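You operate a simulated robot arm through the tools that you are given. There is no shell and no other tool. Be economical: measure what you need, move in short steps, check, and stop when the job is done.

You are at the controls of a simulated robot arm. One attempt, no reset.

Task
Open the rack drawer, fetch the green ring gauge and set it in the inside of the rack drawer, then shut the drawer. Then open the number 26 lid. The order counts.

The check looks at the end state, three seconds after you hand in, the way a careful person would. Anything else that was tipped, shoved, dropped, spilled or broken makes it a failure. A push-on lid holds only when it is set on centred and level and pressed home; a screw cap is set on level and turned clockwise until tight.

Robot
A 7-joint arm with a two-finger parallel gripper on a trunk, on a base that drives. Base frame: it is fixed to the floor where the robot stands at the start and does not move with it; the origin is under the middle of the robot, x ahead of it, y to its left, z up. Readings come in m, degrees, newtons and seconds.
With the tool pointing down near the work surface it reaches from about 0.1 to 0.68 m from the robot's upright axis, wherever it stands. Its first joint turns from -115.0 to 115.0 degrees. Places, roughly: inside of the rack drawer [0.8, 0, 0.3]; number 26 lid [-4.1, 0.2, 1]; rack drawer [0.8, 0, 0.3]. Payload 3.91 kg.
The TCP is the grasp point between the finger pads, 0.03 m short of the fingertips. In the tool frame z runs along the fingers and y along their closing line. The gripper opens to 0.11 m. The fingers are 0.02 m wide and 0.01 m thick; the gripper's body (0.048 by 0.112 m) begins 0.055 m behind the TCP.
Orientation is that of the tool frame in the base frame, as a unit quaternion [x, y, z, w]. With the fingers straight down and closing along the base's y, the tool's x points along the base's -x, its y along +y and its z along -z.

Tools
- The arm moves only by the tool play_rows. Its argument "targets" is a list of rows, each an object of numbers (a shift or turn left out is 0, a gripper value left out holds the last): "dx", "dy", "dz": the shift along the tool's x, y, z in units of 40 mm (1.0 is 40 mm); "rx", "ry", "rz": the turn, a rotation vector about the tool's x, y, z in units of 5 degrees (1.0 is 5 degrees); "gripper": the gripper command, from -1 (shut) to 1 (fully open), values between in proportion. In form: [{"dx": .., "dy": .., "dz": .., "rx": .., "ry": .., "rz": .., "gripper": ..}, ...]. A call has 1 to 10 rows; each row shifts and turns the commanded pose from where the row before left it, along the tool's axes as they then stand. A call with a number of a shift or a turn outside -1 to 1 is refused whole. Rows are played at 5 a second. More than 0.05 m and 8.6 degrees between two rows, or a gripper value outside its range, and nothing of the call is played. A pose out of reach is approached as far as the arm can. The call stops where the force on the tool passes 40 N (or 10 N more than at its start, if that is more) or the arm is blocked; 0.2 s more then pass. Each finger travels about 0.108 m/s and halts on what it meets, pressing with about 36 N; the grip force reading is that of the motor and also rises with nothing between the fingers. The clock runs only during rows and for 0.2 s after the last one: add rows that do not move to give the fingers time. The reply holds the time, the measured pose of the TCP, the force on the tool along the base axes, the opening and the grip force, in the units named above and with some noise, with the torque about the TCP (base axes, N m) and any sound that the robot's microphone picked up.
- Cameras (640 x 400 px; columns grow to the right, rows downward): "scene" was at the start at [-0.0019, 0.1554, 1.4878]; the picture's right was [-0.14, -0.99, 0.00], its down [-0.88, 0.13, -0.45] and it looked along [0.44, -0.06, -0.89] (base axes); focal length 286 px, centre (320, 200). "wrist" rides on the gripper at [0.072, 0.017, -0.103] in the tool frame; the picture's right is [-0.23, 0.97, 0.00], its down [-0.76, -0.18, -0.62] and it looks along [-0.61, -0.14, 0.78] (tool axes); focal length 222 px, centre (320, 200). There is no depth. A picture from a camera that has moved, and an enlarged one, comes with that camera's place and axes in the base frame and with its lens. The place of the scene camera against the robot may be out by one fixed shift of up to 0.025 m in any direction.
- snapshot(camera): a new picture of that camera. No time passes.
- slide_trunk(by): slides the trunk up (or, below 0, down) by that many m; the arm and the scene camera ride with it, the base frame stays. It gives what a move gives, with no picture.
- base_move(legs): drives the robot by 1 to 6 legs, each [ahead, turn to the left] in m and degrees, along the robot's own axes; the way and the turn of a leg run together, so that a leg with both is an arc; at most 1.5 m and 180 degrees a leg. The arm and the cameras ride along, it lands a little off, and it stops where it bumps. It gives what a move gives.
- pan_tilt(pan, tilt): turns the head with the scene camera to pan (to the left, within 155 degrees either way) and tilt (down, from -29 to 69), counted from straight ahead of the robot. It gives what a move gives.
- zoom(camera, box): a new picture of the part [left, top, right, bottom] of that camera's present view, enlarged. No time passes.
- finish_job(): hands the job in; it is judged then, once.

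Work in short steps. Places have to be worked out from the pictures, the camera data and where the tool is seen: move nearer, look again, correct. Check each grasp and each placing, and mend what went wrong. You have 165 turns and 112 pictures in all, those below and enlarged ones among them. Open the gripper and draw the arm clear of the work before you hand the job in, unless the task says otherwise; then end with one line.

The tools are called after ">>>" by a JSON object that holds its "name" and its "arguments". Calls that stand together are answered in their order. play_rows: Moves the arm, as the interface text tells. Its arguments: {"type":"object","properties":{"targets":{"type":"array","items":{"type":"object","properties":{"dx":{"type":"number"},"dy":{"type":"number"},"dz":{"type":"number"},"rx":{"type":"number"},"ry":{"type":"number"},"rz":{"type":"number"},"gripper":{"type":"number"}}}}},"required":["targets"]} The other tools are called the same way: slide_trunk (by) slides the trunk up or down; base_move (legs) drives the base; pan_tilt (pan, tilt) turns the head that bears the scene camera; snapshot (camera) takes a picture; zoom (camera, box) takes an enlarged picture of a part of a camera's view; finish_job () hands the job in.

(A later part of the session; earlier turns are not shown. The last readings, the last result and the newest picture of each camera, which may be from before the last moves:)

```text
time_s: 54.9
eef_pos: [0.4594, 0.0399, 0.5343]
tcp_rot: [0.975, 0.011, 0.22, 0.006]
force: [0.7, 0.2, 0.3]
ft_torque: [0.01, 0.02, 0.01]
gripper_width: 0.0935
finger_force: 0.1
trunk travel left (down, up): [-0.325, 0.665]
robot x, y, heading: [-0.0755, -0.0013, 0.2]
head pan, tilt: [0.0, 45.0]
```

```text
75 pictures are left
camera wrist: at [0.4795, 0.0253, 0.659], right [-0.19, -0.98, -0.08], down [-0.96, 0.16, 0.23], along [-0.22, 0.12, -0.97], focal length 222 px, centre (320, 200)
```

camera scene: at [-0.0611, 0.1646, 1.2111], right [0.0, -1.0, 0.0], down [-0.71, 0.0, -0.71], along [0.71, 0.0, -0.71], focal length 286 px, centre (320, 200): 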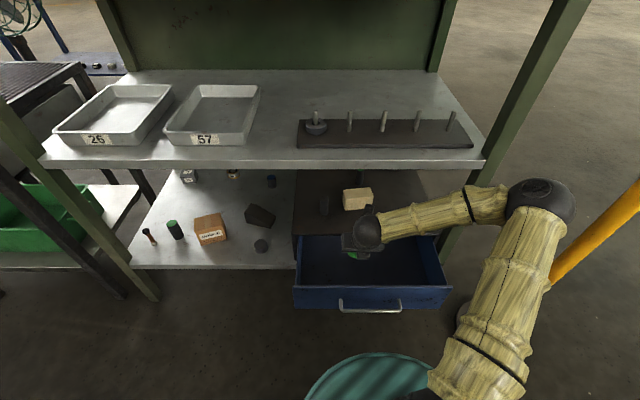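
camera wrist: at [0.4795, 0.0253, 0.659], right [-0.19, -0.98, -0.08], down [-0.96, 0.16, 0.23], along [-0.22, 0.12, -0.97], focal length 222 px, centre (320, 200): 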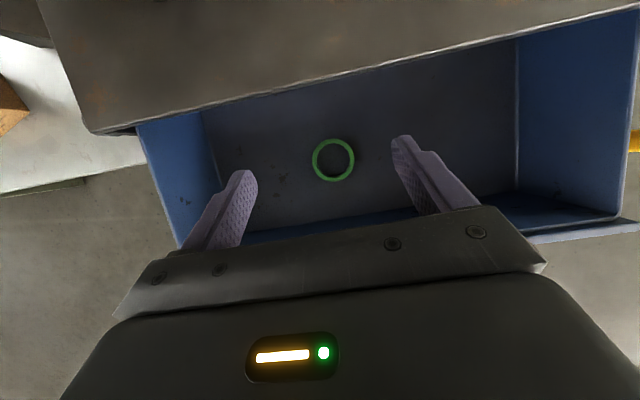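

The ring lies flat in the drawer. I'll back the base off 0.2 m, bring the tool level with fingers shut, and push the drawer front closed.

>>> {"name": "play_rows", "arguments": {"targets": [{"dz": -0.5, "dx": 0.24, "gripper": -1}, {}]}}

>>> {"name": "base_move", "arguments": {"legs": [[-0.22, 0]]}}

>>> {"name": "play_rows", "arguments": {"targets": [{"ry": 1}, {"ry": 1}, {"ry": 1}, {"ry": 1}, {"ry": 1}, {"ry": 1}, {"ry": 1}, {"ry": 1}, {"ry": 1}, {"ry": 1}]}}

>>> {"name": "snapshot", "arguments": {"camera": "scene"}}

```text
time_s: 55.5
eef_pos: [0.4599, 0.0394, 0.5562]
tcp_rot: [0.976, 0.011, 0.219, 0.007]
force: [0.1, 0.5, -0.3]
ft_torque: [0.0, -0.02, 0.0]
gripper_width: 0.0
finger_force: 34.2
trunk travel left (down, up): [-0.325, 0.665]
robot x, y, heading: [-0.0782, 0.0016, 0.1]
head pan, tilt: [0.0, 45.0]
```

```text
time_s: 57.4
eef_pos: [0.2391, 0.0384, 0.5553]
tcp_rot: [0.975, 0.011, 0.22, 0.006]
force: [-0.1, -0.1, -1.2]
ft_torque: [0.01, 0.01, 0.01]
gripper_width: 0.0
finger_force: 36.0
trunk travel left (down, up): [-0.325, 0.665]
robot x, y, heading: [-0.2973, -0.0004, 0.2]
head pan, tilt: [0.0, 45.0]
```

```text
time_s: 59.6
eef_pos: [0.2387, 0.0392, 0.5565]
tcp_rot: [0.79, 0.013, 0.613, 0.0]
force: [0.5, 0.3, 0.3]
ft_torque: [-0.02, 0.0, 0.02]
gripper_width: 0.0
finger_force: 36.3
trunk travel left (down, up): [-0.325, 0.665]
robot x, y, heading: [-0.3003, -0.0, -0.3]
head pan, tilt: [0.0, 45.0]
```

```text
74 pictures are left
camera scene: at [-0.282, 0.1643, 1.2111], right [0.0, -1.0, 0.0], down [-0.71, 0.0, -0.71], along [0.71, 0.0, -0.71], focal length 286 px, centre (320, 200)
```

scene: 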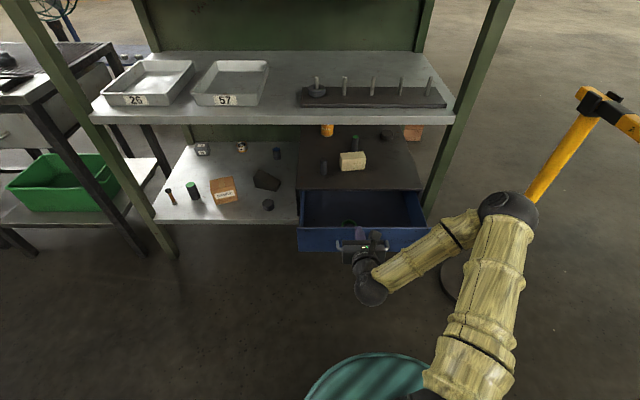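

The tool is now 14° below level. I'll lower it in front of the drawer face, above the bar.

>>> {"name": "play_rows", "arguments": {"targets": [{"dx": -0.8, "dz": 0.2, "dy": 0.2}, {"dx": -0.8, "dz": 0.2, "dy": 0.2}, {"dx": -0.8, "dz": 0.2, "dy": 0.2}, {"dx": -0.8, "dz": 0.2, "dy": 0.2}, {}]}}

>>> {"name": "snapshot", "arguments": {"camera": "wrist"}}

>>> {"name": "zoom", "arguments": {"camera": "scene", "box": [270, 160, 470, 285]}}

```text
time_s: 60.8
eef_pos: [0.2385, 0.0045, 0.4255]
tcp_rot: [0.791, 0.012, 0.612, 0.002]
force: [-0.1, 0.0, 0.5]
ft_torque: [-0.01, 0.02, 0.03]
gripper_width: 0.0
finger_force: 35.8
trunk travel left (down, up): [-0.325, 0.665]
robot x, y, heading: [-0.301, -0.0032, 0.1]
head pan, tilt: [0.0, 45.0]
```

```text
73 pictures are left
camera wrist: at [0.1559, -0.0117, 0.522], right [-0.04, -0.98, -0.2], down [-0.8, 0.15, -0.58], along [0.6, 0.14, -0.79], focal length 222 px, centre (320, 200)
```

wrist: 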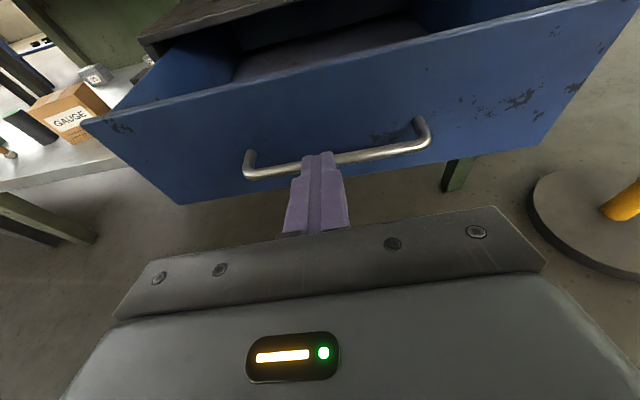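

```text
3.20 times, centred on (370, 222) of scene
camera zoom: at [-0.2819, 0.1642, 1.2111], right [0.0, -1.0, 0.0], down [-0.71, 0.0, -0.71], along [0.71, 0.0, -0.71], focal length 914 px, centre (160, 128)
```

zoom: 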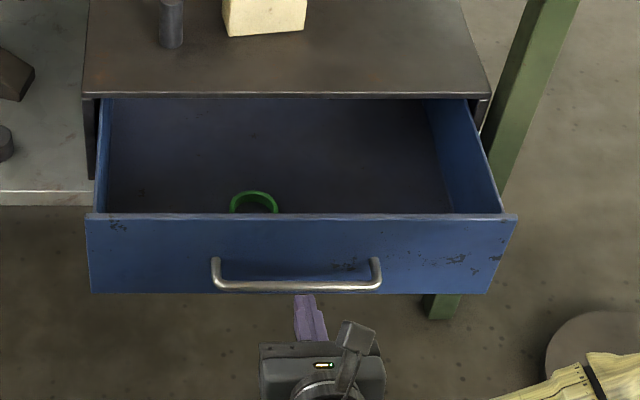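

Aim looks right (above the bar, centred). Advancing level toward the drawer face.

>>> {"name": "play_rows", "arguments": {"targets": [{"dz": 0.6, "dx": 0.155}, {"dz": 0.6, "dx": 0.155}, {"dz": 0.6, "dx": 0.155}, {"dz": 0.4, "dx": 0.1}, {"dz": 0.4, "dx": 0.1}]}}

>>> {"name": "zoom", "arguments": {"camera": "scene", "box": [270, 160, 470, 285]}}

```text
time_s: 62.0
eef_pos: [0.3449, 0.0073, 0.4242]
tcp_rot: [0.791, 0.012, 0.611, 0.002]
force: [-0.3, -0.2, -0.9]
ft_torque: [0.01, -0.02, 0.01]
gripper_width: 0.0002
finger_force: 35.8
trunk travel left (down, up): [-0.325, 0.665]
robot x, y, heading: [-0.2993, 0.0019, 0.1]
head pan, tilt: [0.0, 45.0]
```

```text
3.20 times, centred on (370, 222) of scene
camera zoom: at [-0.282, 0.1642, 1.2111], right [0.0, -1.0, 0.0], down [-0.71, 0.0, -0.71], along [0.71, 0.0, -0.71], focal length 914 px, centre (160, 128)
```

zoom: 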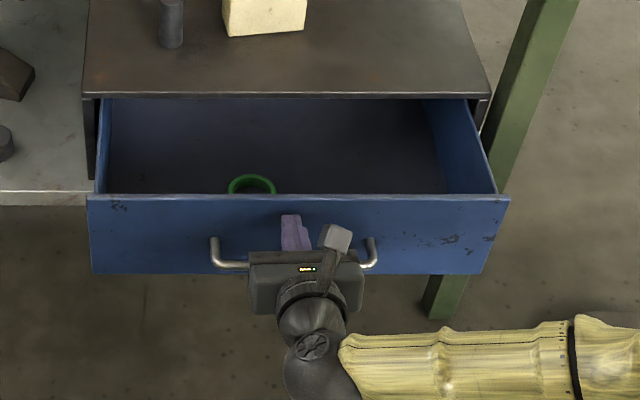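

The drawer is moving in smoothly. Continuing to push.

>>> {"name": "play_rows", "arguments": {"targets": [{"dz": 0.5, "dx": 0.128}, {"dz": 0.5, "dx": 0.128}, {"dz": 0.5, "dx": 0.128}, {"dz": 0.5, "dx": 0.128}, {"dz": 0.5, "dx": 0.128}, {"dz": 0.4, "dx": 0.1}, {"dz": 0.3, "dx": 0.077}]}}

>>> {"name": "zoom", "arguments": {"camera": "scene", "box": [270, 130, 470, 255]}}

```text
time_s: 63.6
eef_pos: [0.4778, 0.0083, 0.424]
tcp_rot: [0.792, 0.013, 0.611, 0.001]
force: [0.4, 0.7, 0.8]
ft_torque: [0.04, 0.03, 0.0]
gripper_width: 0.0
finger_force: 35.3
trunk travel left (down, up): [-0.325, 0.665]
robot x, y, heading: [-0.2975, 0.0021, 0.1]
head pan, tilt: [0.0, 45.0]
```

```text
3.20 times, centred on (370, 192) of scene
camera zoom: at [-0.2819, 0.1642, 1.2111], right [0.0, -1.0, 0.0], down [-0.71, 0.0, -0.71], along [0.71, 0.0, -0.71], focal length 914 px, centre (160, 224)
```

zoom: 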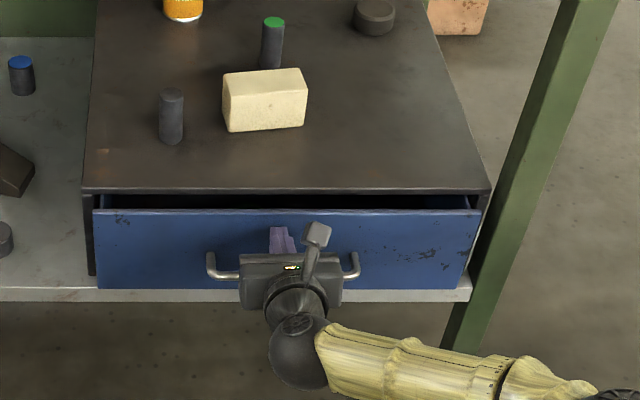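

About 2–3 cm still to go; pushing in small steps until it meets the stop.

>>> {"name": "play_rows", "arguments": {"targets": [{"dz": 0.2, "dx": 0.05}, {"dz": 0.2, "dx": 0.05}, {"dz": 0.2, "dx": 0.05}, {"dz": 0.15, "dx": 0.038}, {"dz": 0.15, "dx": 0.038}, {"dz": 0.15, "dx": 0.038}]}}

>>> {"name": "zoom", "arguments": {"camera": "scene", "box": [270, 130, 470, 255]}}

```text
time_s: 64.4
eef_pos: [0.4953, 0.0106, 0.4227]
tcp_rot: [0.791, 0.013, 0.611, 0.001]
force: [-20.1, -1.2, 7.9]
ft_torque: [-0.03, -0.34, -0.1]
gripper_width: 0.0001
finger_force: 35.7
trunk travel left (down, up): [-0.325, 0.665]
robot x, y, heading: [-0.2979, 0.001, 0.0]
head pan, tilt: [0.0, 45.0]
stopped in row 3: the force on the tool passed its limit at 58 N (the readings are from after the stop); the commanded pose is now the measured one
```

```text
3.20 times, centred on (370, 192) of scene
camera zoom: at [-0.2845, 0.1641, 1.2113], right [0.0, -1.0, 0.0], down [-0.71, 0.0, -0.71], along [0.71, 0.0, -0.71], focal length 914 px, centre (160, 224)
```

zoom: 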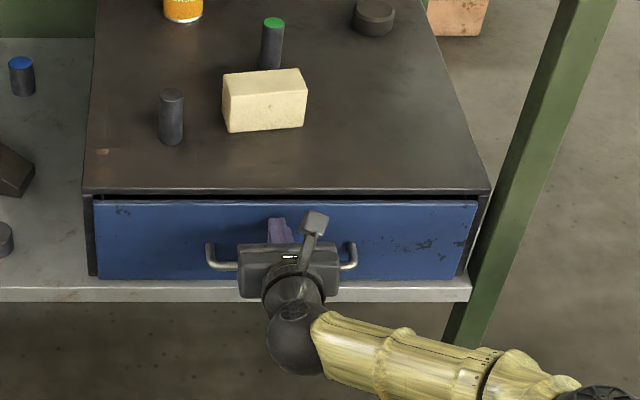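

The drawer met its stop and looks shut. I'll back away and check.

>>> {"name": "play_rows", "arguments": {"targets": [{"dz": -0.9, "dx": -0.23}, {"dz": -0.9, "dx": -0.23}, {"dz": -0.9, "dx": -0.23}, {"dz": -0.9, "dx": -0.23}, {"dz": -0.9, "dx": -0.23}, {"dz": -0.9, "dx": -0.23}]}}

>>> {"name": "zoom", "arguments": {"camera": "scene", "box": [270, 130, 470, 255]}}

```text
time_s: 66.0
eef_pos: [0.2892, -0.0174, 0.4503]
tcp_rot: [0.775, 0.033, 0.631, 0.03]
force: [-0.6, 0.5, 0.0]
ft_torque: [-0.01, -0.01, 0.02]
gripper_width: 0.0
finger_force: 36.2
trunk travel left (down, up): [-0.325, 0.665]
robot x, y, heading: [-0.3033, -0.0009, 0.1]
head pan, tilt: [0.0, 45.0]
stopped in row 6: the arm was blocked; the commanded pose is now the measured one
```

```text
3.20 times, centred on (370, 192) of scene
camera zoom: at [-0.2823, 0.1642, 1.2111], right [0.0, -1.0, 0.0], down [-0.71, 0.0, -0.71], along [0.71, 0.0, -0.71], focal length 914 px, centre (160, 224)
```

zoom: 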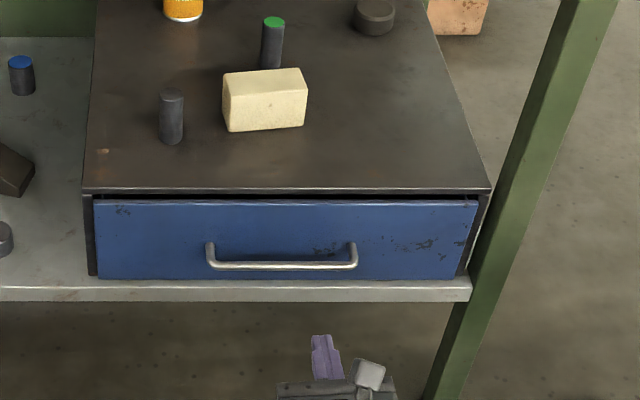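

The drawer is fully shut. Next is the 26 lid, which I think sits on the small stand seen behind at about (-4.1, 0.2, 1). First I'll fold the tool to point down for driving.

>>> {"name": "play_rows", "arguments": {"targets": [{"ry": -1}, {"ry": -1}, {"ry": -1}, {"ry": -1}, {"ry": -1}, {"ry": -1}, {"ry": -1}]}}

>>> {"name": "play_rows", "arguments": {"targets": [{"ry": -1}, {"ry": -1}, {"ry": -1}, {"ry": -1}, {"ry": -1}, {"ry": -1}, {"ry": -1}, {"ry": -0.5}]}}

>>> {"name": "base_move", "arguments": {"legs": [[-0.3, 0]]}}

>>> {"name": "slide_trunk", "arguments": {"by": 0.4}}

```text
time_s: 67.6
eef_pos: [0.2893, -0.0127, 0.4498]
tcp_rot: [0.929, 0.023, 0.366, 0.037]
force: [-0.3, 0.7, 0.7]
ft_torque: [0.01, -0.06, 0.02]
gripper_width: 0.0001
finger_force: 36.1
trunk travel left (down, up): [-0.325, 0.665]
robot x, y, heading: [-0.2992, 0.001, 0.5]
head pan, tilt: [0.0, 45.0]
```

```text
time_s: 69.4
eef_pos: [0.2886, -0.0127, 0.4494]
tcp_rot: [0.998, 0.011, 0.048, 0.042]
force: [-0.1, -0.6, 0.6]
ft_torque: [0.01, -0.01, 0.01]
gripper_width: 0.0
finger_force: 36.5
trunk travel left (down, up): [-0.325, 0.665]
robot x, y, heading: [-0.3057, 0.0019, 0.1]
head pan, tilt: [0.0, 45.0]
```

```text
time_s: 71.7
eef_pos: [-0.0104, -0.0158, 0.449]
tcp_rot: [0.998, 0.009, 0.049, 0.042]
force: [-0.4, -0.1, 0.4]
ft_torque: [-0.01, -0.01, -0.04]
gripper_width: 0.0001
finger_force: 35.8
trunk travel left (down, up): [-0.325, 0.665]
robot x, y, heading: [-0.6014, 0.0033, 0.1]
head pan, tilt: [0.0, 45.0]
```

```text
time_s: 75.5
eef_pos: [-0.0081, -0.0157, 0.8506]
tcp_rot: [0.998, 0.009, 0.049, 0.042]
force: [0.4, -0.3, 0.6]
ft_torque: [0.01, 0.04, -0.01]
gripper_width: 0.0003
finger_force: 35.9
trunk travel left (down, up): [-0.725, 0.265]
robot x, y, heading: [-0.5989, 0.0034, 0.2]
head pan, tilt: [0.0, 45.0]
```

Now I'll tuck the arm in toward the robot and look around.

>>> {"name": "play_rows", "arguments": {"targets": [{"dx": -0.9}, {"dx": -0.9}, {"dx": -0.9}, {"dx": -0.9}, {"dx": -0.9}, {"dx": -0.9}]}}

>>> {"name": "pan_tilt", "arguments": {"pan": -60, "tilt": 50}}

>>> {"name": "snapshot", "arguments": {"camera": "scene"}}

>>> {"name": "pan_tilt", "arguments": {"pan": 155, "tilt": 35}}

>>> {"name": "snapshot", "arguments": {"camera": "scene"}}

>>> {"name": "pan_tilt", "arguments": {"pan": -150, "tilt": 25}}

>>> {"name": "snapshot", "arguments": {"camera": "scene"}}

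```text
time_s: 76.9
eef_pos: [-0.225, -0.0215, 0.8303]
tcp_rot: [0.998, 0.011, 0.049, 0.042]
force: [0.7, -0.6, 0.1]
ft_torque: [0.02, -0.02, 0.0]
gripper_width: 0.0
finger_force: 36.3
trunk travel left (down, up): [-0.725, 0.265]
robot x, y, heading: [-0.5988, 0.002, -0.1]
head pan, tilt: [0.0, 45.0]
```

```text
time_s: 78.2
eef_pos: [-0.2243, -0.0216, 0.8283]
tcp_rot: [0.998, 0.009, 0.049, 0.042]
force: [0.2, 0.4, -0.4]
ft_torque: [-0.05, 0.03, 0.04]
gripper_width: 0.0
finger_force: 36.0
trunk travel left (down, up): [-0.725, 0.265]
robot x, y, heading: [-0.5983, 0.0018, -0.1]
head pan, tilt: [-60.0, 50.0]
```

```text
67 pictures are left
camera scene: at [-0.6232, 0.0974, 1.6042], right [-0.87, -0.5, 0.0], down [-0.38, 0.66, -0.64], along [0.32, -0.56, -0.77], focal length 286 px, centre (320, 200)
```

scene: 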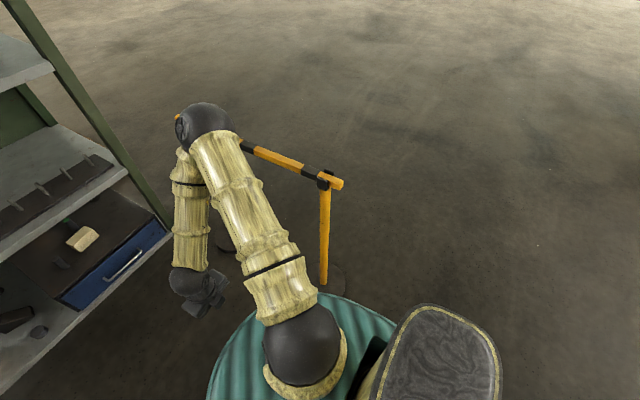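

```text
time_s: 81.3
eef_pos: [-0.2248, -0.0201, 0.8288]
tcp_rot: [0.998, 0.009, 0.049, 0.043]
force: [-0.7, 0.4, 0.0]
ft_torque: [0.01, 0.01, 0.0]
gripper_width: 0.0
finger_force: 35.9
trunk travel left (down, up): [-0.725, 0.265]
robot x, y, heading: [-0.5953, -0.0013, 0.0]
head pan, tilt: [154.7, 35.0]
```

```text
66 pictures are left
camera scene: at [-0.7413, 0.2018, 1.6259], right [0.43, 0.9, 0.0], down [0.52, -0.25, -0.82], along [-0.74, 0.35, -0.57], focal length 286 px, centre (320, 200)
```

scene: 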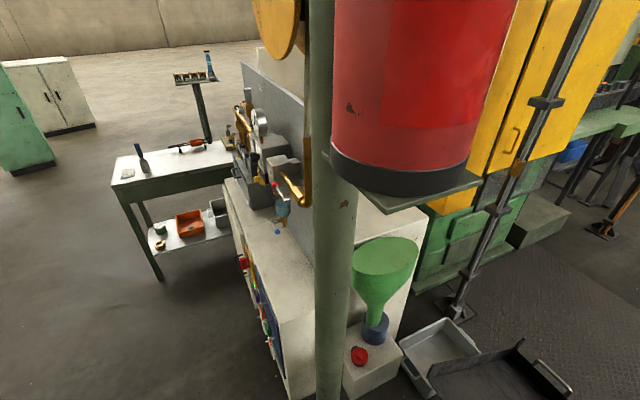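

```text
time_s: 85.5
eef_pos: [-0.2236, -0.0213, 0.8278]
tcp_rot: [0.998, 0.009, 0.049, 0.043]
force: [-0.5, -0.1, 1.1]
ft_torque: [-0.01, -0.02, 0.01]
gripper_width: 0.0001
finger_force: 36.0
trunk travel left (down, up): [-0.725, 0.265]
robot x, y, heading: [-0.5956, 0.0002, -0.1]
head pan, tilt: [-150.0, 25.0]
```

```text
65 pictures are left
camera scene: at [-0.7415, 0.118, 1.6417], right [-0.5, 0.87, 0.0], down [0.37, 0.21, -0.91], along [-0.79, -0.45, -0.42], focal length 286 px, centre (320, 200)
```

scene: 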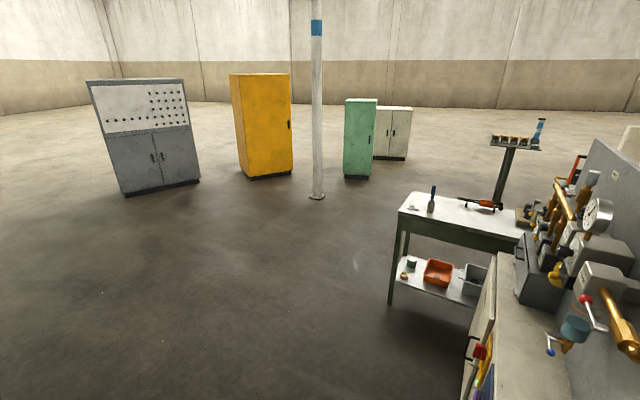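

The way is clear: turning right at x=-0.6, then passing the bench along y≈-0.85. I'll drive part of the way and look.

>>> {"name": "base_move", "arguments": {"legs": [[0, -140], [1.3, 0], [0, -40], [1.0, 0]]}}

>>> {"name": "pan_tilt", "arguments": {"pan": -25, "tilt": 20}}

>>> {"name": "snapshot", "arguments": {"camera": "scene"}}

```text
time_s: 110.0
eef_pos: [-2.9973, -0.7812, 0.8281]
tcp_rot: [-0.006, 0.998, 0.042, -0.05]
force: [1.4, 0.0, 0.1]
ft_torque: [0.02, 0.02, -0.02]
gripper_width: 0.0
finger_force: 36.0
trunk travel left (down, up): [-0.725, 0.265]
robot x, y, heading: [-2.6229, -0.8039, 179.6]
head pan, tilt: [-150.0, 25.0]
```

```text
time_s: 112.0
eef_pos: [-2.998, -0.7808, 0.8278]
tcp_rot: [-0.006, 0.998, 0.042, -0.05]
force: [1.5, -0.2, 0.3]
ft_torque: [-0.01, 0.0, 0.0]
gripper_width: 0.0
finger_force: 36.0
trunk travel left (down, up): [-0.725, 0.265]
robot x, y, heading: [-2.6271, -0.804, 179.6]
head pan, tilt: [-25.0, 20.0]
```

```text
64 pictures are left
camera scene: at [-2.6559, -0.9058, 1.6498], right [0.43, 0.9, 0.0], down [0.31, -0.15, -0.94], along [-0.85, 0.4, -0.34], focal length 286 px, centre (320, 200)
```

scene: 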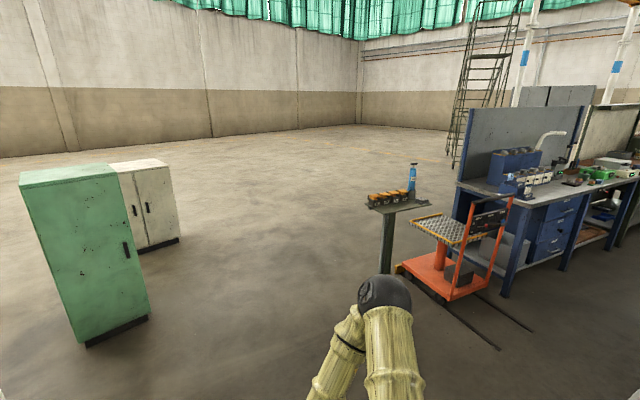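

>>> {"name": "zoom", "arguments": {"camera": "scene", "box": [340, 150, 500, 310]}}

```text
2.50 times, centred on (420, 230) of scene
camera zoom: at [-2.6559, -0.9058, 1.6498], right [0.43, 0.9, 0.0], down [0.31, -0.15, -0.94], along [-0.85, 0.4, -0.34], focal length 714 px, centre (70, 125)
```

zoom: 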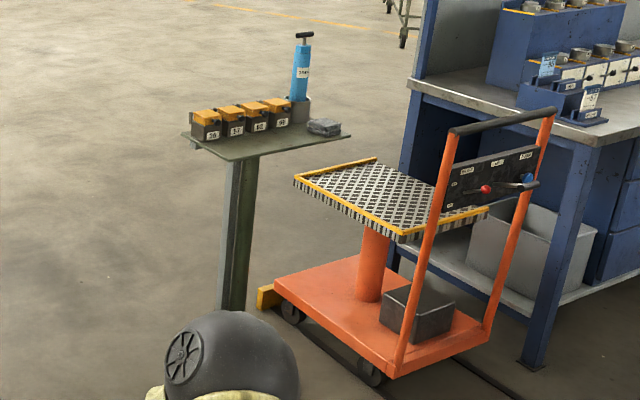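

The four orange-lidded boxes stand in a row along y, with 26 nearest at about (-4.11, 0.18, 1.0), labels facing +x. I'll drive to about (-3.42, 0.2) and face it.

>>> {"name": "slide_trunk", "arguments": {"by": 0.22}}

>>> {"name": "base_move", "arguments": {"legs": [[0.79, 0], [0, -90], [0.98, 0], [0, 90]]}}

>>> {"name": "pan_tilt", "arguments": {"pan": 0, "tilt": 45}}

>>> {"name": "snapshot", "arguments": {"camera": "scene"}}

>>> {"name": "snapshot", "arguments": {"camera": "wrist"}}

```text
time_s: 114.4
eef_pos: [-2.9986, -0.78, 1.0484]
tcp_rot: [-0.005, 0.998, 0.042, -0.049]
force: [0.4, 0.2, -0.5]
ft_torque: [0.02, -0.01, 0.01]
gripper_width: 0.0
finger_force: 36.6
trunk travel left (down, up): [-0.945, 0.045]
robot x, y, heading: [-2.6276, -0.8033, 179.6]
head pan, tilt: [-25.0, 20.0]
```

```text
time_s: 135.9
eef_pos: [-3.7944, 0.2151, 1.0486]
tcp_rot: [-0.006, 0.998, 0.042, -0.05]
force: [-0.1, 0.2, 0.3]
ft_torque: [0.01, 0.01, -0.02]
gripper_width: 0.0
finger_force: 35.9
trunk travel left (down, up): [-0.945, 0.045]
robot x, y, heading: [-3.4214, 0.1945, 179.6]
head pan, tilt: [-25.0, 20.0]
```

```text
time_s: 136.8
eef_pos: [-3.795, 0.214, 1.0495]
tcp_rot: [-0.007, 0.998, 0.043, -0.048]
force: [-0.7, -0.5, -0.6]
ft_torque: [-0.04, 0.01, 0.0]
gripper_width: 0.0
finger_force: 35.9
trunk travel left (down, up): [-0.945, 0.045]
robot x, y, heading: [-3.4218, 0.1906, 179.5]
head pan, tilt: [0.0, 45.0]
```

```text
62 pictures are left
camera scene: at [-3.4488, 0.0509, 1.8312], right [0.01, 1.0, 0.0], down [0.71, 0.0, -0.71], along [-0.71, 0.0, -0.71], focal length 286 px, centre (320, 200)
```

scene: 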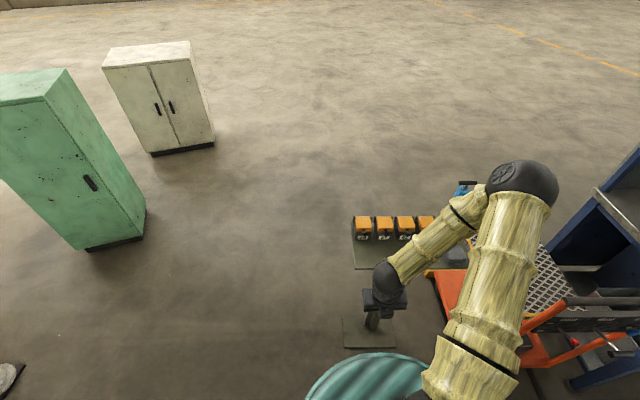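

```text
61 pictures are left
camera wrist: at [-3.8578, 0.2221, 1.1605], right [0.22, 0.97, 0.06], down [0.82, -0.22, 0.53], along [0.53, -0.06, -0.85], focal length 222 px, centre (320, 200)
```

wrist: 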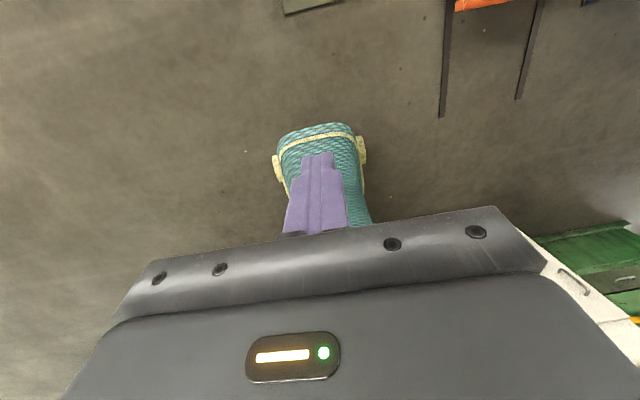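

>>> {"name": "zoom", "arguments": {"camera": "scene", "box": [340, 200, 460, 275]}}

```text
5.33 times, centred on (400, 238) of scene
camera zoom: at [-3.4488, 0.0509, 1.8312], right [0.01, 1.0, 0.0], down [0.71, 0.0, -0.71], along [-0.71, 0.0, -0.71], focal length 1523 px, centre (-107, 0)
```

zoom: 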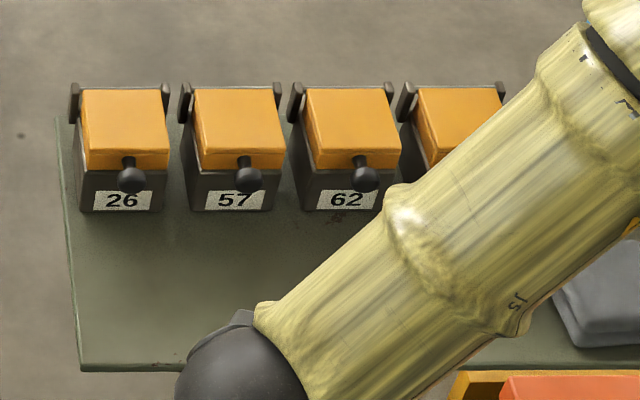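

Box 26 is leftmost: lid hinged at the rear with a black ball knob on its front, at about (-4.06, 0.21, 1.05). I plan to lift it by the knob with a level tool. I'll back up 7 cm and pitch the tool to level, moving gently forward.

>>> {"name": "base_move", "arguments": {"legs": [[-0.07, 0]]}}

>>> {"name": "play_rows", "arguments": {"targets": [{"rx": 0.98}, {"ry": 1, "dx": 0.27}, {"ry": 1, "dx": 0.27}, {"ry": 1, "dx": 0.27, "dz": 0.06}, {"ry": 1, "dx": 0.25, "dz": 0.1}, {"ry": 1, "dx": 0.25, "dz": 0.1}, {"ry": 1, "dx": 0.24, "dz": 0.12}, {"ry": 1, "dx": 0.22, "dz": 0.15}, {"ry": 1, "dx": 0.2, "dz": 0.18}, {"ry": 1, "dx": 0.2, "dz": 0.2}]}}

>>> {"name": "play_rows", "arguments": {"targets": [{"ry": 1, "dx": 0.18, "dz": 0.2}, {"ry": 1, "dx": 0.17, "dz": 0.21}, {"ry": 1, "dx": 0.15, "dz": 0.22}, {"ry": 1, "dx": 0.12, "dz": 0.24}, {"ry": 1, "dx": 0.1, "dz": 0.25}, {"ry": 1, "dx": 0.08, "dz": 0.26}, {"ry": 1, "dx": 0.05, "dz": 0.27}, {"ry": 1, "dz": 0.27}]}}

>>> {"name": "snapshot", "arguments": {"camera": "wrist"}}

```text
time_s: 137.9
eef_pos: [-3.7214, 0.2142, 1.0504]
tcp_rot: [-0.007, 0.998, 0.042, -0.05]
force: [1.6, -0.1, 0.9]
ft_torque: [-0.01, 0.04, -0.01]
gripper_width: 0.0
finger_force: 35.5
trunk travel left (down, up): [-0.945, 0.045]
robot x, y, heading: [-3.352, 0.1873, 179.7]
head pan, tilt: [0.0, 45.0]
```

```text
time_s: 140.1
eef_pos: [-3.82, 0.2118, 1.0525]
tcp_rot: [-0.008, 0.903, -0.004, -0.429]
force: [0.1, 0.0, 0.7]
ft_torque: [-0.03, 0.01, -0.02]
gripper_width: 0.0001
finger_force: 35.7
trunk travel left (down, up): [-0.945, 0.045]
robot x, y, heading: [-3.3511, 0.1924, 179.9]
head pan, tilt: [0.0, 45.0]
```

```text
time_s: 141.9
eef_pos: [-3.9069, 0.2101, 1.057]
tcp_rot: [0.007, -0.703, 0.007, 0.711]
force: [0.1, 0.7, 0.1]
ft_torque: [0.01, -0.03, 0.02]
gripper_width: 0.0001
finger_force: 36.2
trunk travel left (down, up): [-0.945, 0.045]
robot x, y, heading: [-3.3512, 0.1955, 180.0]
head pan, tilt: [0.0, 45.0]
```

```text
59 pictures are left
camera wrist: at [-3.8043, 0.2301, 1.1289], right [-0.02, 0.97, -0.23], down [0.62, -0.17, -0.77], along [-0.79, -0.16, -0.6], focal length 222 px, centre (320, 200)
```

wrist: 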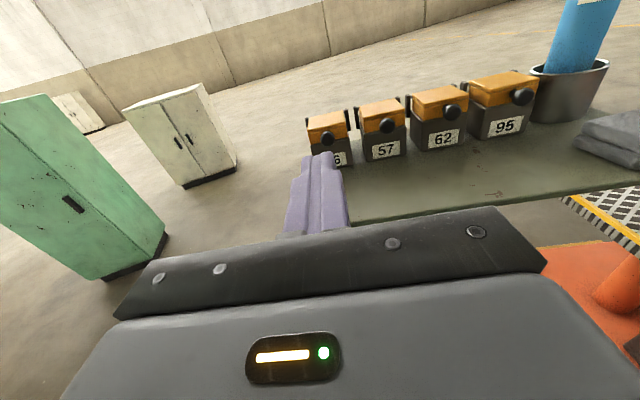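

The tool is level in front of box 26. Zooming to locate the knob precisely.

>>> {"name": "zoom", "arguments": {"camera": "wrist", "box": [270, 80, 430, 180]}}

>>> {"name": "zoom", "arguments": {"camera": "scene", "box": [330, 170, 490, 270]}}

```text
4.00 times, centred on (350, 130) of wrist
camera zoom: at [-3.8043, 0.2301, 1.1289], right [-0.02, 0.97, -0.23], down [0.62, -0.17, -0.77], along [-0.79, -0.16, -0.6], focal length 888 px, centre (200, 480)
```

zoom: 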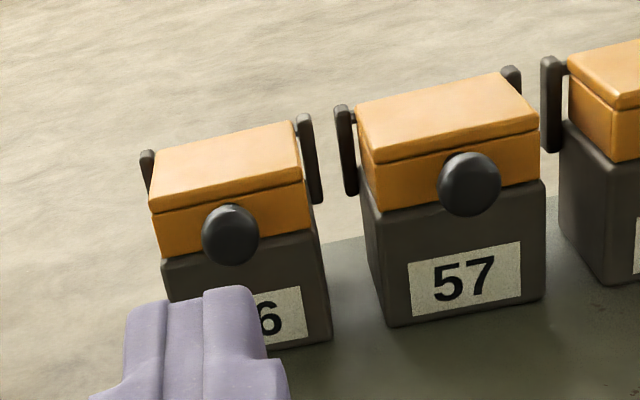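

```text
4.00 times, centred on (410, 220) of scene
camera zoom: at [-3.3777, 0.0503, 1.8311], right [0.01, 1.0, 0.0], down [0.71, 0.0, -0.71], along [-0.71, 0.0, -0.71], focal length 1142 px, centre (-40, 120)
```

zoom: 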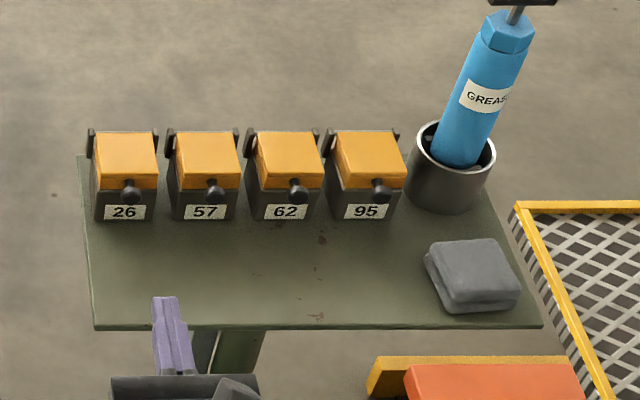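

The knob triangulates to about (-4.105, 0.205, 1.004), ball ~2 cm; plate at z≈0.945. I'll pitch 15° down, and lower to just below ball height in front, then look again from there.

>>> {"name": "play_rows", "arguments": {"targets": [{"ry": -1}, {"ry": -1}, {"ry": -1}, {"dx": -0.85, "dz": 0.23}, {"dx": -0.85, "dz": 0.23, "dy": -0.12}, {"dz": 0.74, "dx": 0.2}, {"dz": 0.74, "dx": 0.2}, {"dz": 0.5, "dx": 0.13}, {}]}}

>>> {"name": "snapshot", "arguments": {"camera": "wrist"}}

>>> {"name": "zoom", "arguments": {"camera": "scene", "box": [330, 170, 490, 270]}}

```text
time_s: 143.8
eef_pos: [-3.9933, 0.3246, 1.0182]
tcp_rot: [0.027, 0.774, 0.077, -0.628]
force: [0.4, -0.4, 0.1]
ft_torque: [0.01, 0.0, 0.01]
gripper_width: 0.0
finger_force: 36.0
trunk travel left (down, up): [-0.945, 0.045]
robot x, y, heading: [-3.3474, 0.1913, 179.9]
head pan, tilt: [0.0, 45.0]
stopped in row 9: the arm was blocked; the commanded pose is now the measured one
```

```text
56 pictures are left
camera wrist: at [-3.9071, 0.3226, 1.1125], right [0.18, 0.97, -0.14], down [0.74, -0.23, -0.63], along [-0.65, 0.01, -0.76], focal length 222 px, centre (320, 200)
```

wrist: 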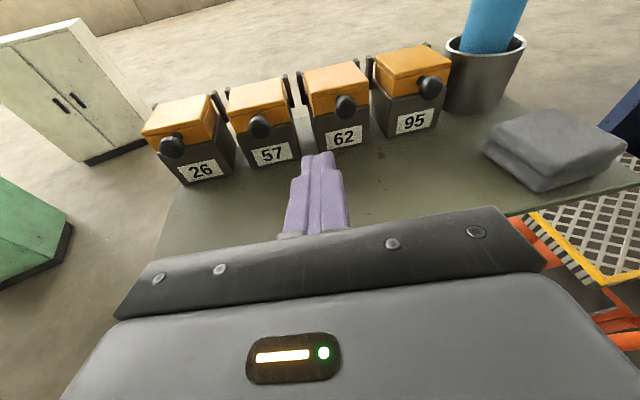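

```text
4.00 times, centred on (410, 220) of scene
camera zoom: at [-3.3773, 0.0506, 1.8311], right [0.01, 1.0, 0.0], down [0.71, 0.0, -0.71], along [-0.71, 0.0, -0.71], focal length 1142 px, centre (-40, 120)
```

zoom: 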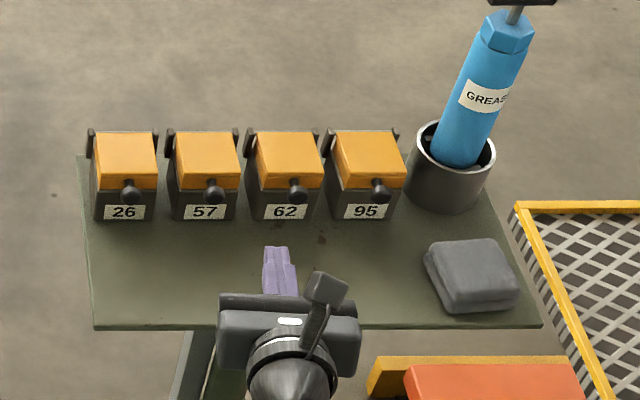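

The arm was deflected sideways and reports blocked, with no tool force. I'll look at the whole arm.

>>> {"name": "snapshot", "arguments": {"camera": "scene"}}

```text
54 pictures are left
camera scene: at [-3.3773, 0.0506, 1.8311], right [0.01, 1.0, 0.0], down [0.71, 0.0, -0.71], along [-0.71, 0.0, -0.71], focal length 286 px, centre (320, 200)
```

scene: 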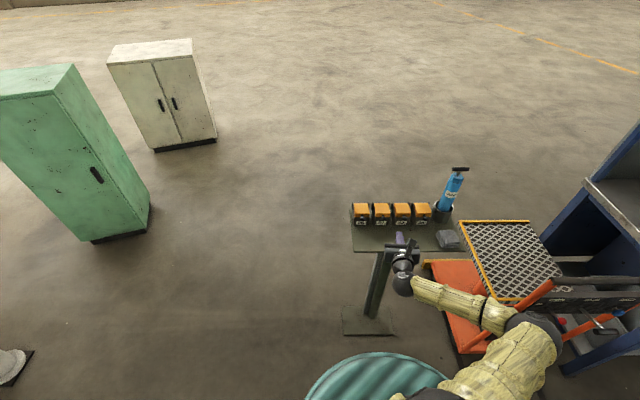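

The level pose this close to the body runs into a joint limit. I'll back the base off 0.1 m and use a steeper pitch of about 30°, which has worked at this relative height.

>>> {"name": "base_move", "arguments": {"legs": [[-0.1, 0]]}}

>>> {"name": "play_rows", "arguments": {"targets": [{"ry": -1, "dx": 0.5}, {"ry": -1, "dx": 0.5}, {"ry": -1, "dz": 0.3}, {"dz": 0.3}]}}

>>> {"name": "snapshot", "arguments": {"camera": "scene"}}

```text
time_s: 145.0
eef_pos: [-3.892, 0.3238, 1.0195]
tcp_rot: [0.027, 0.774, 0.077, -0.628]
force: [0.2, 0.3, 0.4]
ft_torque: [0.0, -0.01, 0.0]
gripper_width: 0.0
finger_force: 36.4
trunk travel left (down, up): [-0.945, 0.045]
robot x, y, heading: [-3.2517, 0.1891, 179.4]
head pan, tilt: [0.0, 45.0]
```

```text
time_s: 146.0
eef_pos: [-3.9249, 0.3255, 1.0477]
tcp_rot: [0.036, 0.85, 0.072, -0.521]
force: [-0.6, 0.0, 1.2]
ft_torque: [0.02, 0.03, 0.01]
gripper_width: 0.0
finger_force: 36.6
trunk travel left (down, up): [-0.945, 0.045]
robot x, y, heading: [-3.2537, 0.1897, 179.7]
head pan, tilt: [0.0, 45.0]
```

```text
53 pictures are left
camera scene: at [-3.2773, 0.05, 1.8311], right [0.01, 1.0, 0.0], down [0.71, 0.0, -0.71], along [-0.71, 0.0, -0.71], focal length 286 px, centre (320, 200)
```

scene: 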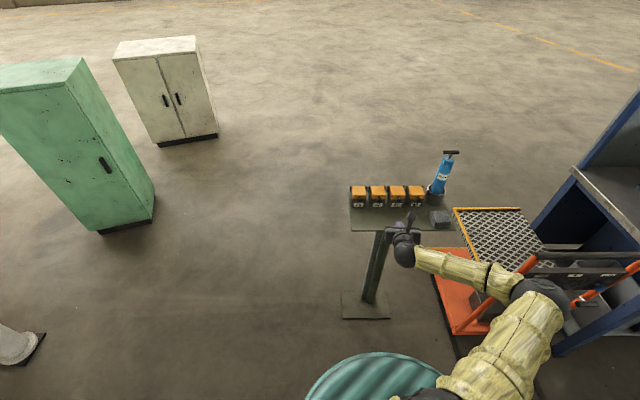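

I'll straighten yaw and roll, and move sideways to line up with box 26.

>>> {"name": "play_rows", "arguments": {"targets": [{"rx": 0.92, "ry": 0.09, "rz": -0.46}, {"rx": 0.92, "ry": 0.09, "rz": -0.46}, {"rz": 0.55, "dy": -0.5}, {"rz": 0.55, "dy": -0.5}, {"dy": -0.7}, {"dy": -0.7}, {"dy": -0.6}, {}]}}

>>> {"name": "snapshot", "arguments": {"camera": "wrist"}}

>>> {"name": "snapshot", "arguments": {"camera": "scene"}}

```text
time_s: 147.8
eef_pos: [-3.9237, 0.2056, 1.0458]
tcp_rot: [0.001, 0.85, 0.0, -0.527]
force: [0.5, -0.2, 0.2]
ft_torque: [-0.01, 0.0, -0.03]
gripper_width: 0.0
finger_force: 35.9
trunk travel left (down, up): [-0.945, 0.045]
robot x, y, heading: [-3.2541, 0.1918, 179.7]
head pan, tilt: [0.0, 45.0]
```

```text
52 pictures are left
camera wrist: at [-3.8641, 0.2234, 1.1565], right [0.1, 0.97, -0.21], down [0.9, -0.18, -0.4], along [-0.43, -0.14, -0.89], focal length 222 px, centre (320, 200)
```

wrist: 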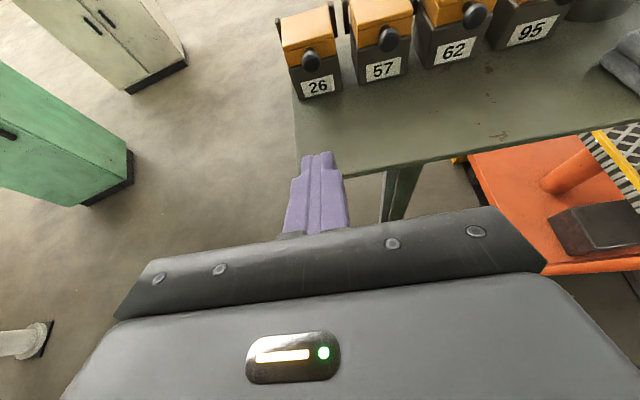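

```text
51 pictures are left
camera scene: at [-3.2769, 0.0505, 1.8311], right [0.01, 1.0, 0.0], down [0.71, 0.0, -0.71], along [-0.71, 0.0, -0.71], focal length 286 px, centre (320, 200)
```

scene: 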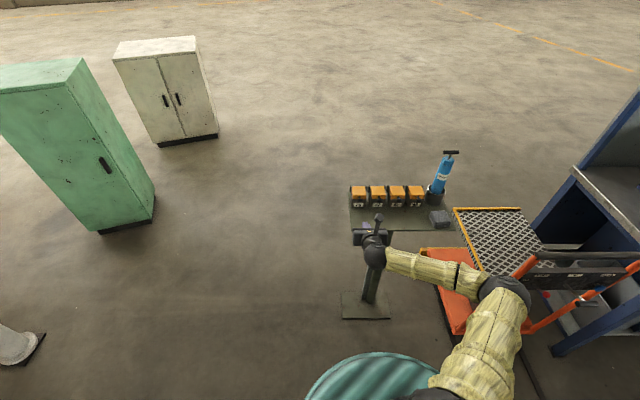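

Knob confirmed at (-4.105, 0.206, 1.005); box front at x≈-4.12, plate edge x≈-3.99. I'll advance along the tool axis to just before the knob, below it.

>>> {"name": "play_rows", "arguments": {"targets": [{"dz": 0.79, "dx": -0.033}, {"dz": 0.79, "dx": -0.033}, {"dz": 0.79, "dx": -0.033}, {"dz": 0.79, "dx": -0.033}, {}]}}

>>> {"name": "snapshot", "arguments": {"camera": "wrist"}}

>>> {"name": "zoom", "arguments": {"camera": "scene", "box": [340, 160, 460, 235]}}

```text
time_s: 149.0
eef_pos: [-4.0339, 0.2054, 0.9848]
tcp_rot: [0.0, 0.85, 0.0, -0.527]
force: [-0.2, 0.6, -0.4]
ft_torque: [-0.02, -0.01, 0.0]
gripper_width: 0.0
finger_force: 35.8
trunk travel left (down, up): [-0.945, 0.045]
robot x, y, heading: [-3.2491, 0.1885, 179.8]
head pan, tilt: [0.0, 45.0]
```

```text
50 pictures are left
camera wrist: at [-3.9745, 0.2232, 1.0964], right [0.1, 0.97, -0.21], down [0.9, -0.18, -0.41], along [-0.43, -0.14, -0.89], focal length 222 px, centre (320, 200)
```

wrist: 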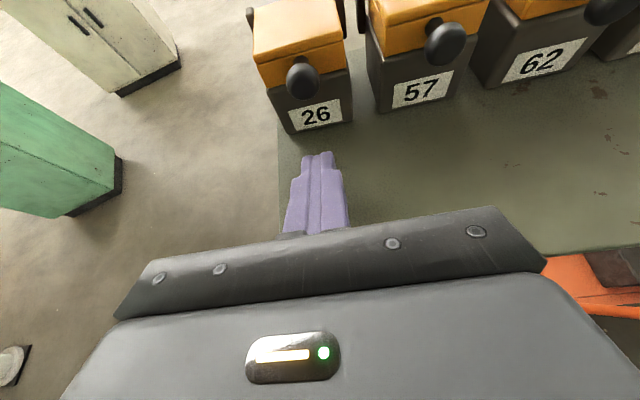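

```text
5.33 times, centred on (400, 198) of scene
camera zoom: at [-3.2766, 0.0503, 1.8311], right [0.01, 1.0, 0.0], down [0.71, 0.0, -0.71], along [-0.71, 0.0, -0.71], focal length 1523 px, centre (-107, 213)
```

zoom: 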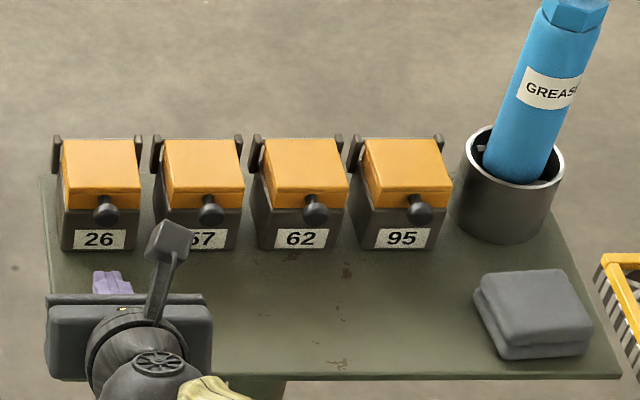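

Estimates agree (knob z 1.006). I'll slide level under the ball by 5 cm.

>>> {"name": "play_rows", "arguments": {"targets": [{"dz": 0.45, "dx": 0.22}, {"dz": 0.4, "dx": 0.2}, {"dz": 0.27, "dx": 0.135}, {}]}}

>>> {"name": "zoom", "arguments": {"camera": "wrist", "box": [220, 60, 460, 210]}}

```text
time_s: 150.0
eef_pos: [-4.0793, 0.2052, 0.984]
tcp_rot: [-0.001, 0.851, -0.003, -0.525]
force: [34.7, 3.8, -6.6]
ft_torque: [0.21, -0.39, -0.12]
gripper_width: 0.0002
finger_force: 35.5
trunk travel left (down, up): [-0.945, 0.045]
robot x, y, heading: [-3.2503, 0.1895, 179.7]
head pan, tilt: [0.0, 45.0]
```

```text
2.67 times, centred on (340, 135) of wrist
camera zoom: at [-4.0202, 0.2231, 1.0951], right [0.1, 0.97, -0.21], down [0.9, -0.18, -0.4], along [-0.43, -0.14, -0.89], focal length 592 px, centre (267, 373)
```

zoom: 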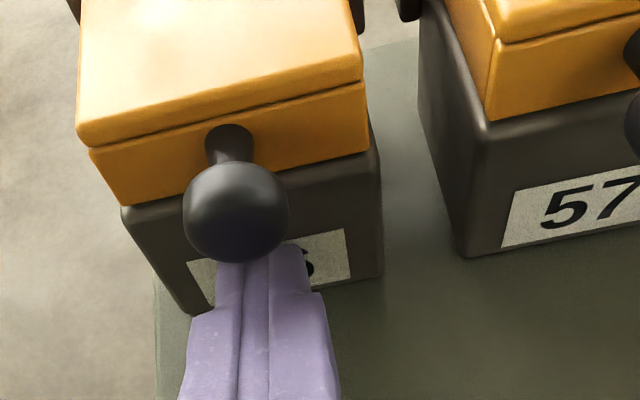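

The tip touched the box's front face. I'll ease back 6 mm and lift 2 cm to catch the ball from beneath.

>>> {"name": "play_rows", "arguments": {"targets": [{"dz": -0.14, "dx": -0.07}, {}, {"dx": 0.15, "dz": -0.074}, {"dx": 0.15, "dz": -0.074}, {"dx": 0.15, "dz": -0.074}, {}]}}

>>> {"name": "zoom", "arguments": {"camera": "wrist", "box": [220, 60, 460, 210]}}

>>> {"name": "zoom", "arguments": {"camera": "scene", "box": [340, 160, 460, 235]}}

```text
time_s: 151.4
eef_pos: [-4.0789, 0.2039, 1.0043]
tcp_rot: [0.001, 0.85, 0.0, -0.527]
force: [-0.5, 0.7, -0.6]
ft_torque: [-0.01, -0.02, -0.02]
gripper_width: 0.0
finger_force: 36.1
trunk travel left (down, up): [-0.945, 0.045]
robot x, y, heading: [-3.2512, 0.1927, 179.4]
head pan, tilt: [0.0, 45.0]
```

```text
2.67 times, centred on (340, 135) of wrist
camera zoom: at [-4.019, 0.2228, 1.1161], right [0.1, 0.97, -0.2], down [0.9, -0.18, -0.4], along [-0.43, -0.14, -0.89], focal length 592 px, centre (267, 373)
```

zoom: 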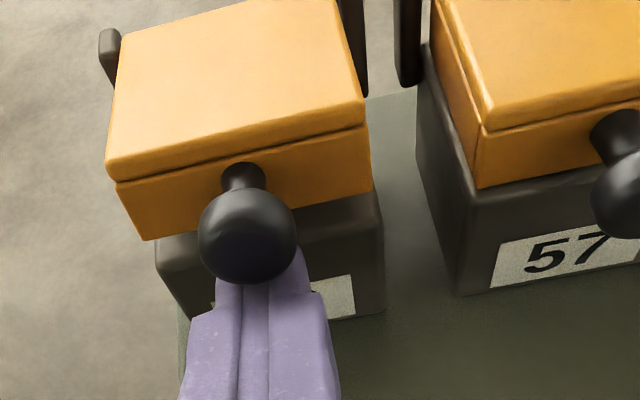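

```text
5.33 times, centred on (400, 198) of scene
camera zoom: at [-3.2773, 0.0498, 1.8311], right [0.01, 1.0, 0.0], down [0.71, 0.0, -0.71], along [-0.71, 0.0, -0.71], focal length 1523 px, centre (-107, 213)
```

zoom: 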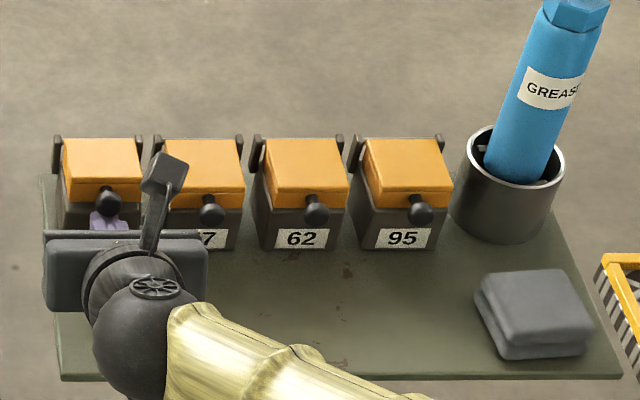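

The lid is rising on the fingertip with hardly any force. I'll continue along the arc.

>>> {"name": "play_rows", "arguments": {"targets": [{"dx": 0.224, "dz": -0.111}, {"dx": 0.224, "dz": -0.111}, {"dx": 0.207, "dz": -0.005}, {"dx": 0.207, "dz": -0.005}, {}]}}

>>> {"name": "zoom", "arguments": {"camera": "wrist", "box": [180, 40, 500, 240]}}

>>> {"name": "zoom", "arguments": {"camera": "scene", "box": [340, 160, 460, 235]}}

```text
time_s: 152.6
eef_pos: [-4.0858, 0.2061, 1.0397]
tcp_rot: [0.0, 0.85, 0.0, -0.527]
force: [0.0, -0.4, -0.1]
ft_torque: [0.01, 0.01, -0.02]
gripper_width: 0.0
finger_force: 36.0
trunk travel left (down, up): [-0.945, 0.045]
robot x, y, heading: [-3.2488, 0.1896, 179.5]
head pan, tilt: [0.0, 45.0]
```

```text
2.00 times, centred on (340, 140) of wrist
camera zoom: at [-4.026, 0.2231, 1.1511], right [0.1, 0.97, -0.2], down [0.9, -0.18, -0.4], along [-0.43, -0.14, -0.89], focal length 444 px, centre (280, 320)
```

zoom: 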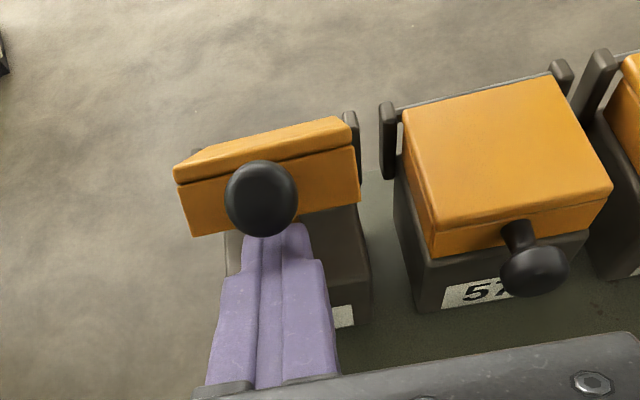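

```text
5.33 times, centred on (400, 198) of scene
camera zoom: at [-3.2773, 0.0499, 1.8311], right [0.01, 1.0, 0.0], down [0.71, 0.0, -0.71], along [-0.71, 0.0, -0.71], focal length 1523 px, centre (-107, 213)
```

zoom: 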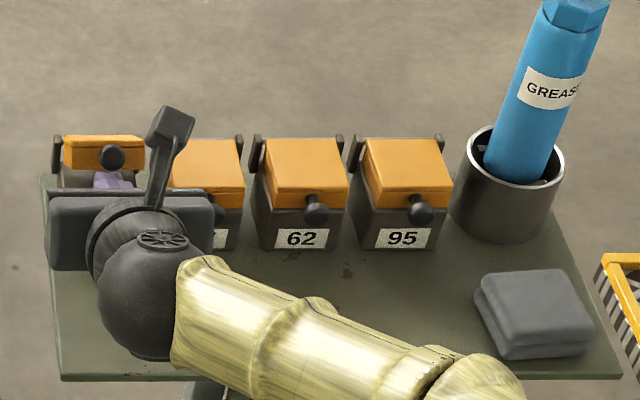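

The lid is about 40° up and following. Continuing up and back.

>>> {"name": "play_rows", "arguments": {"targets": [{"dx": 0.19, "dz": 0.045}, {"dx": 0.19, "dz": 0.045}, {"dx": 0.184, "dz": 0.09}, {"dx": 0.184, "dz": 0.09}, {"dx": 0.15, "dz": 0.13}, {}]}}

>>> {"name": "zoom", "arguments": {"camera": "wrist", "box": [180, 40, 500, 240]}}

>>> {"name": "zoom", "arguments": {"camera": "scene", "box": [340, 160, 460, 235]}}

```text
time_s: 154.0
eef_pos: [-4.1172, 0.2047, 1.0653]
tcp_rot: [0.0, 0.85, -0.001, -0.527]
force: [-0.8, -0.4, -0.2]
ft_torque: [-0.02, -0.01, 0.0]
gripper_width: 0.0002
finger_force: 35.8
trunk travel left (down, up): [-0.945, 0.045]
robot x, y, heading: [-3.2486, 0.1945, 179.7]
head pan, tilt: [0.0, 45.0]
```

```text
2.00 times, centred on (340, 140) of wrist
camera zoom: at [-4.0561, 0.2233, 1.1759], right [0.1, 0.97, -0.2], down [0.9, -0.18, -0.4], along [-0.43, -0.14, -0.89], focal length 444 px, centre (280, 320)
```

zoom: 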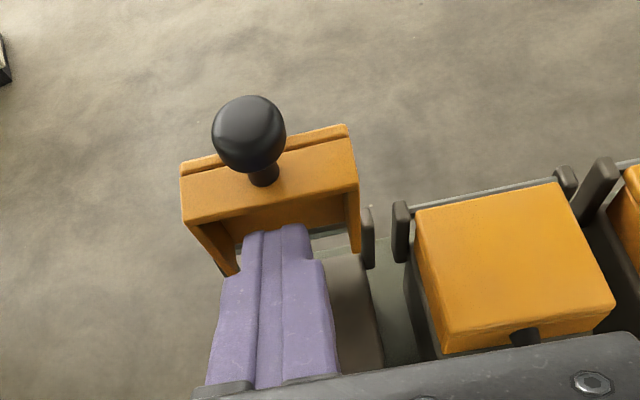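

```text
5.33 times, centred on (400, 198) of scene
camera zoom: at [-3.2771, 0.0501, 1.8311], right [0.01, 1.0, 0.0], down [0.71, 0.0, -0.71], along [-0.71, 0.0, -0.71], focal length 1523 px, centre (-107, 213)
```

zoom: 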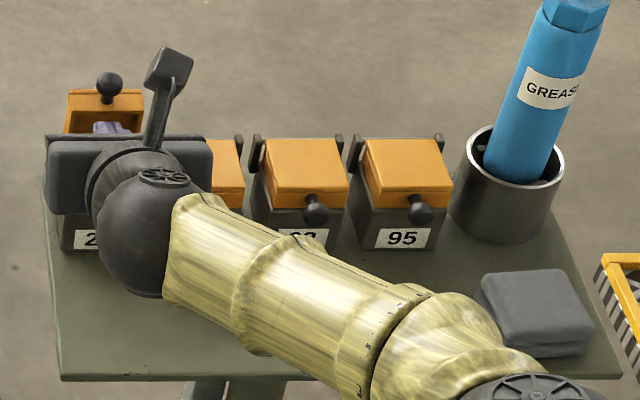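

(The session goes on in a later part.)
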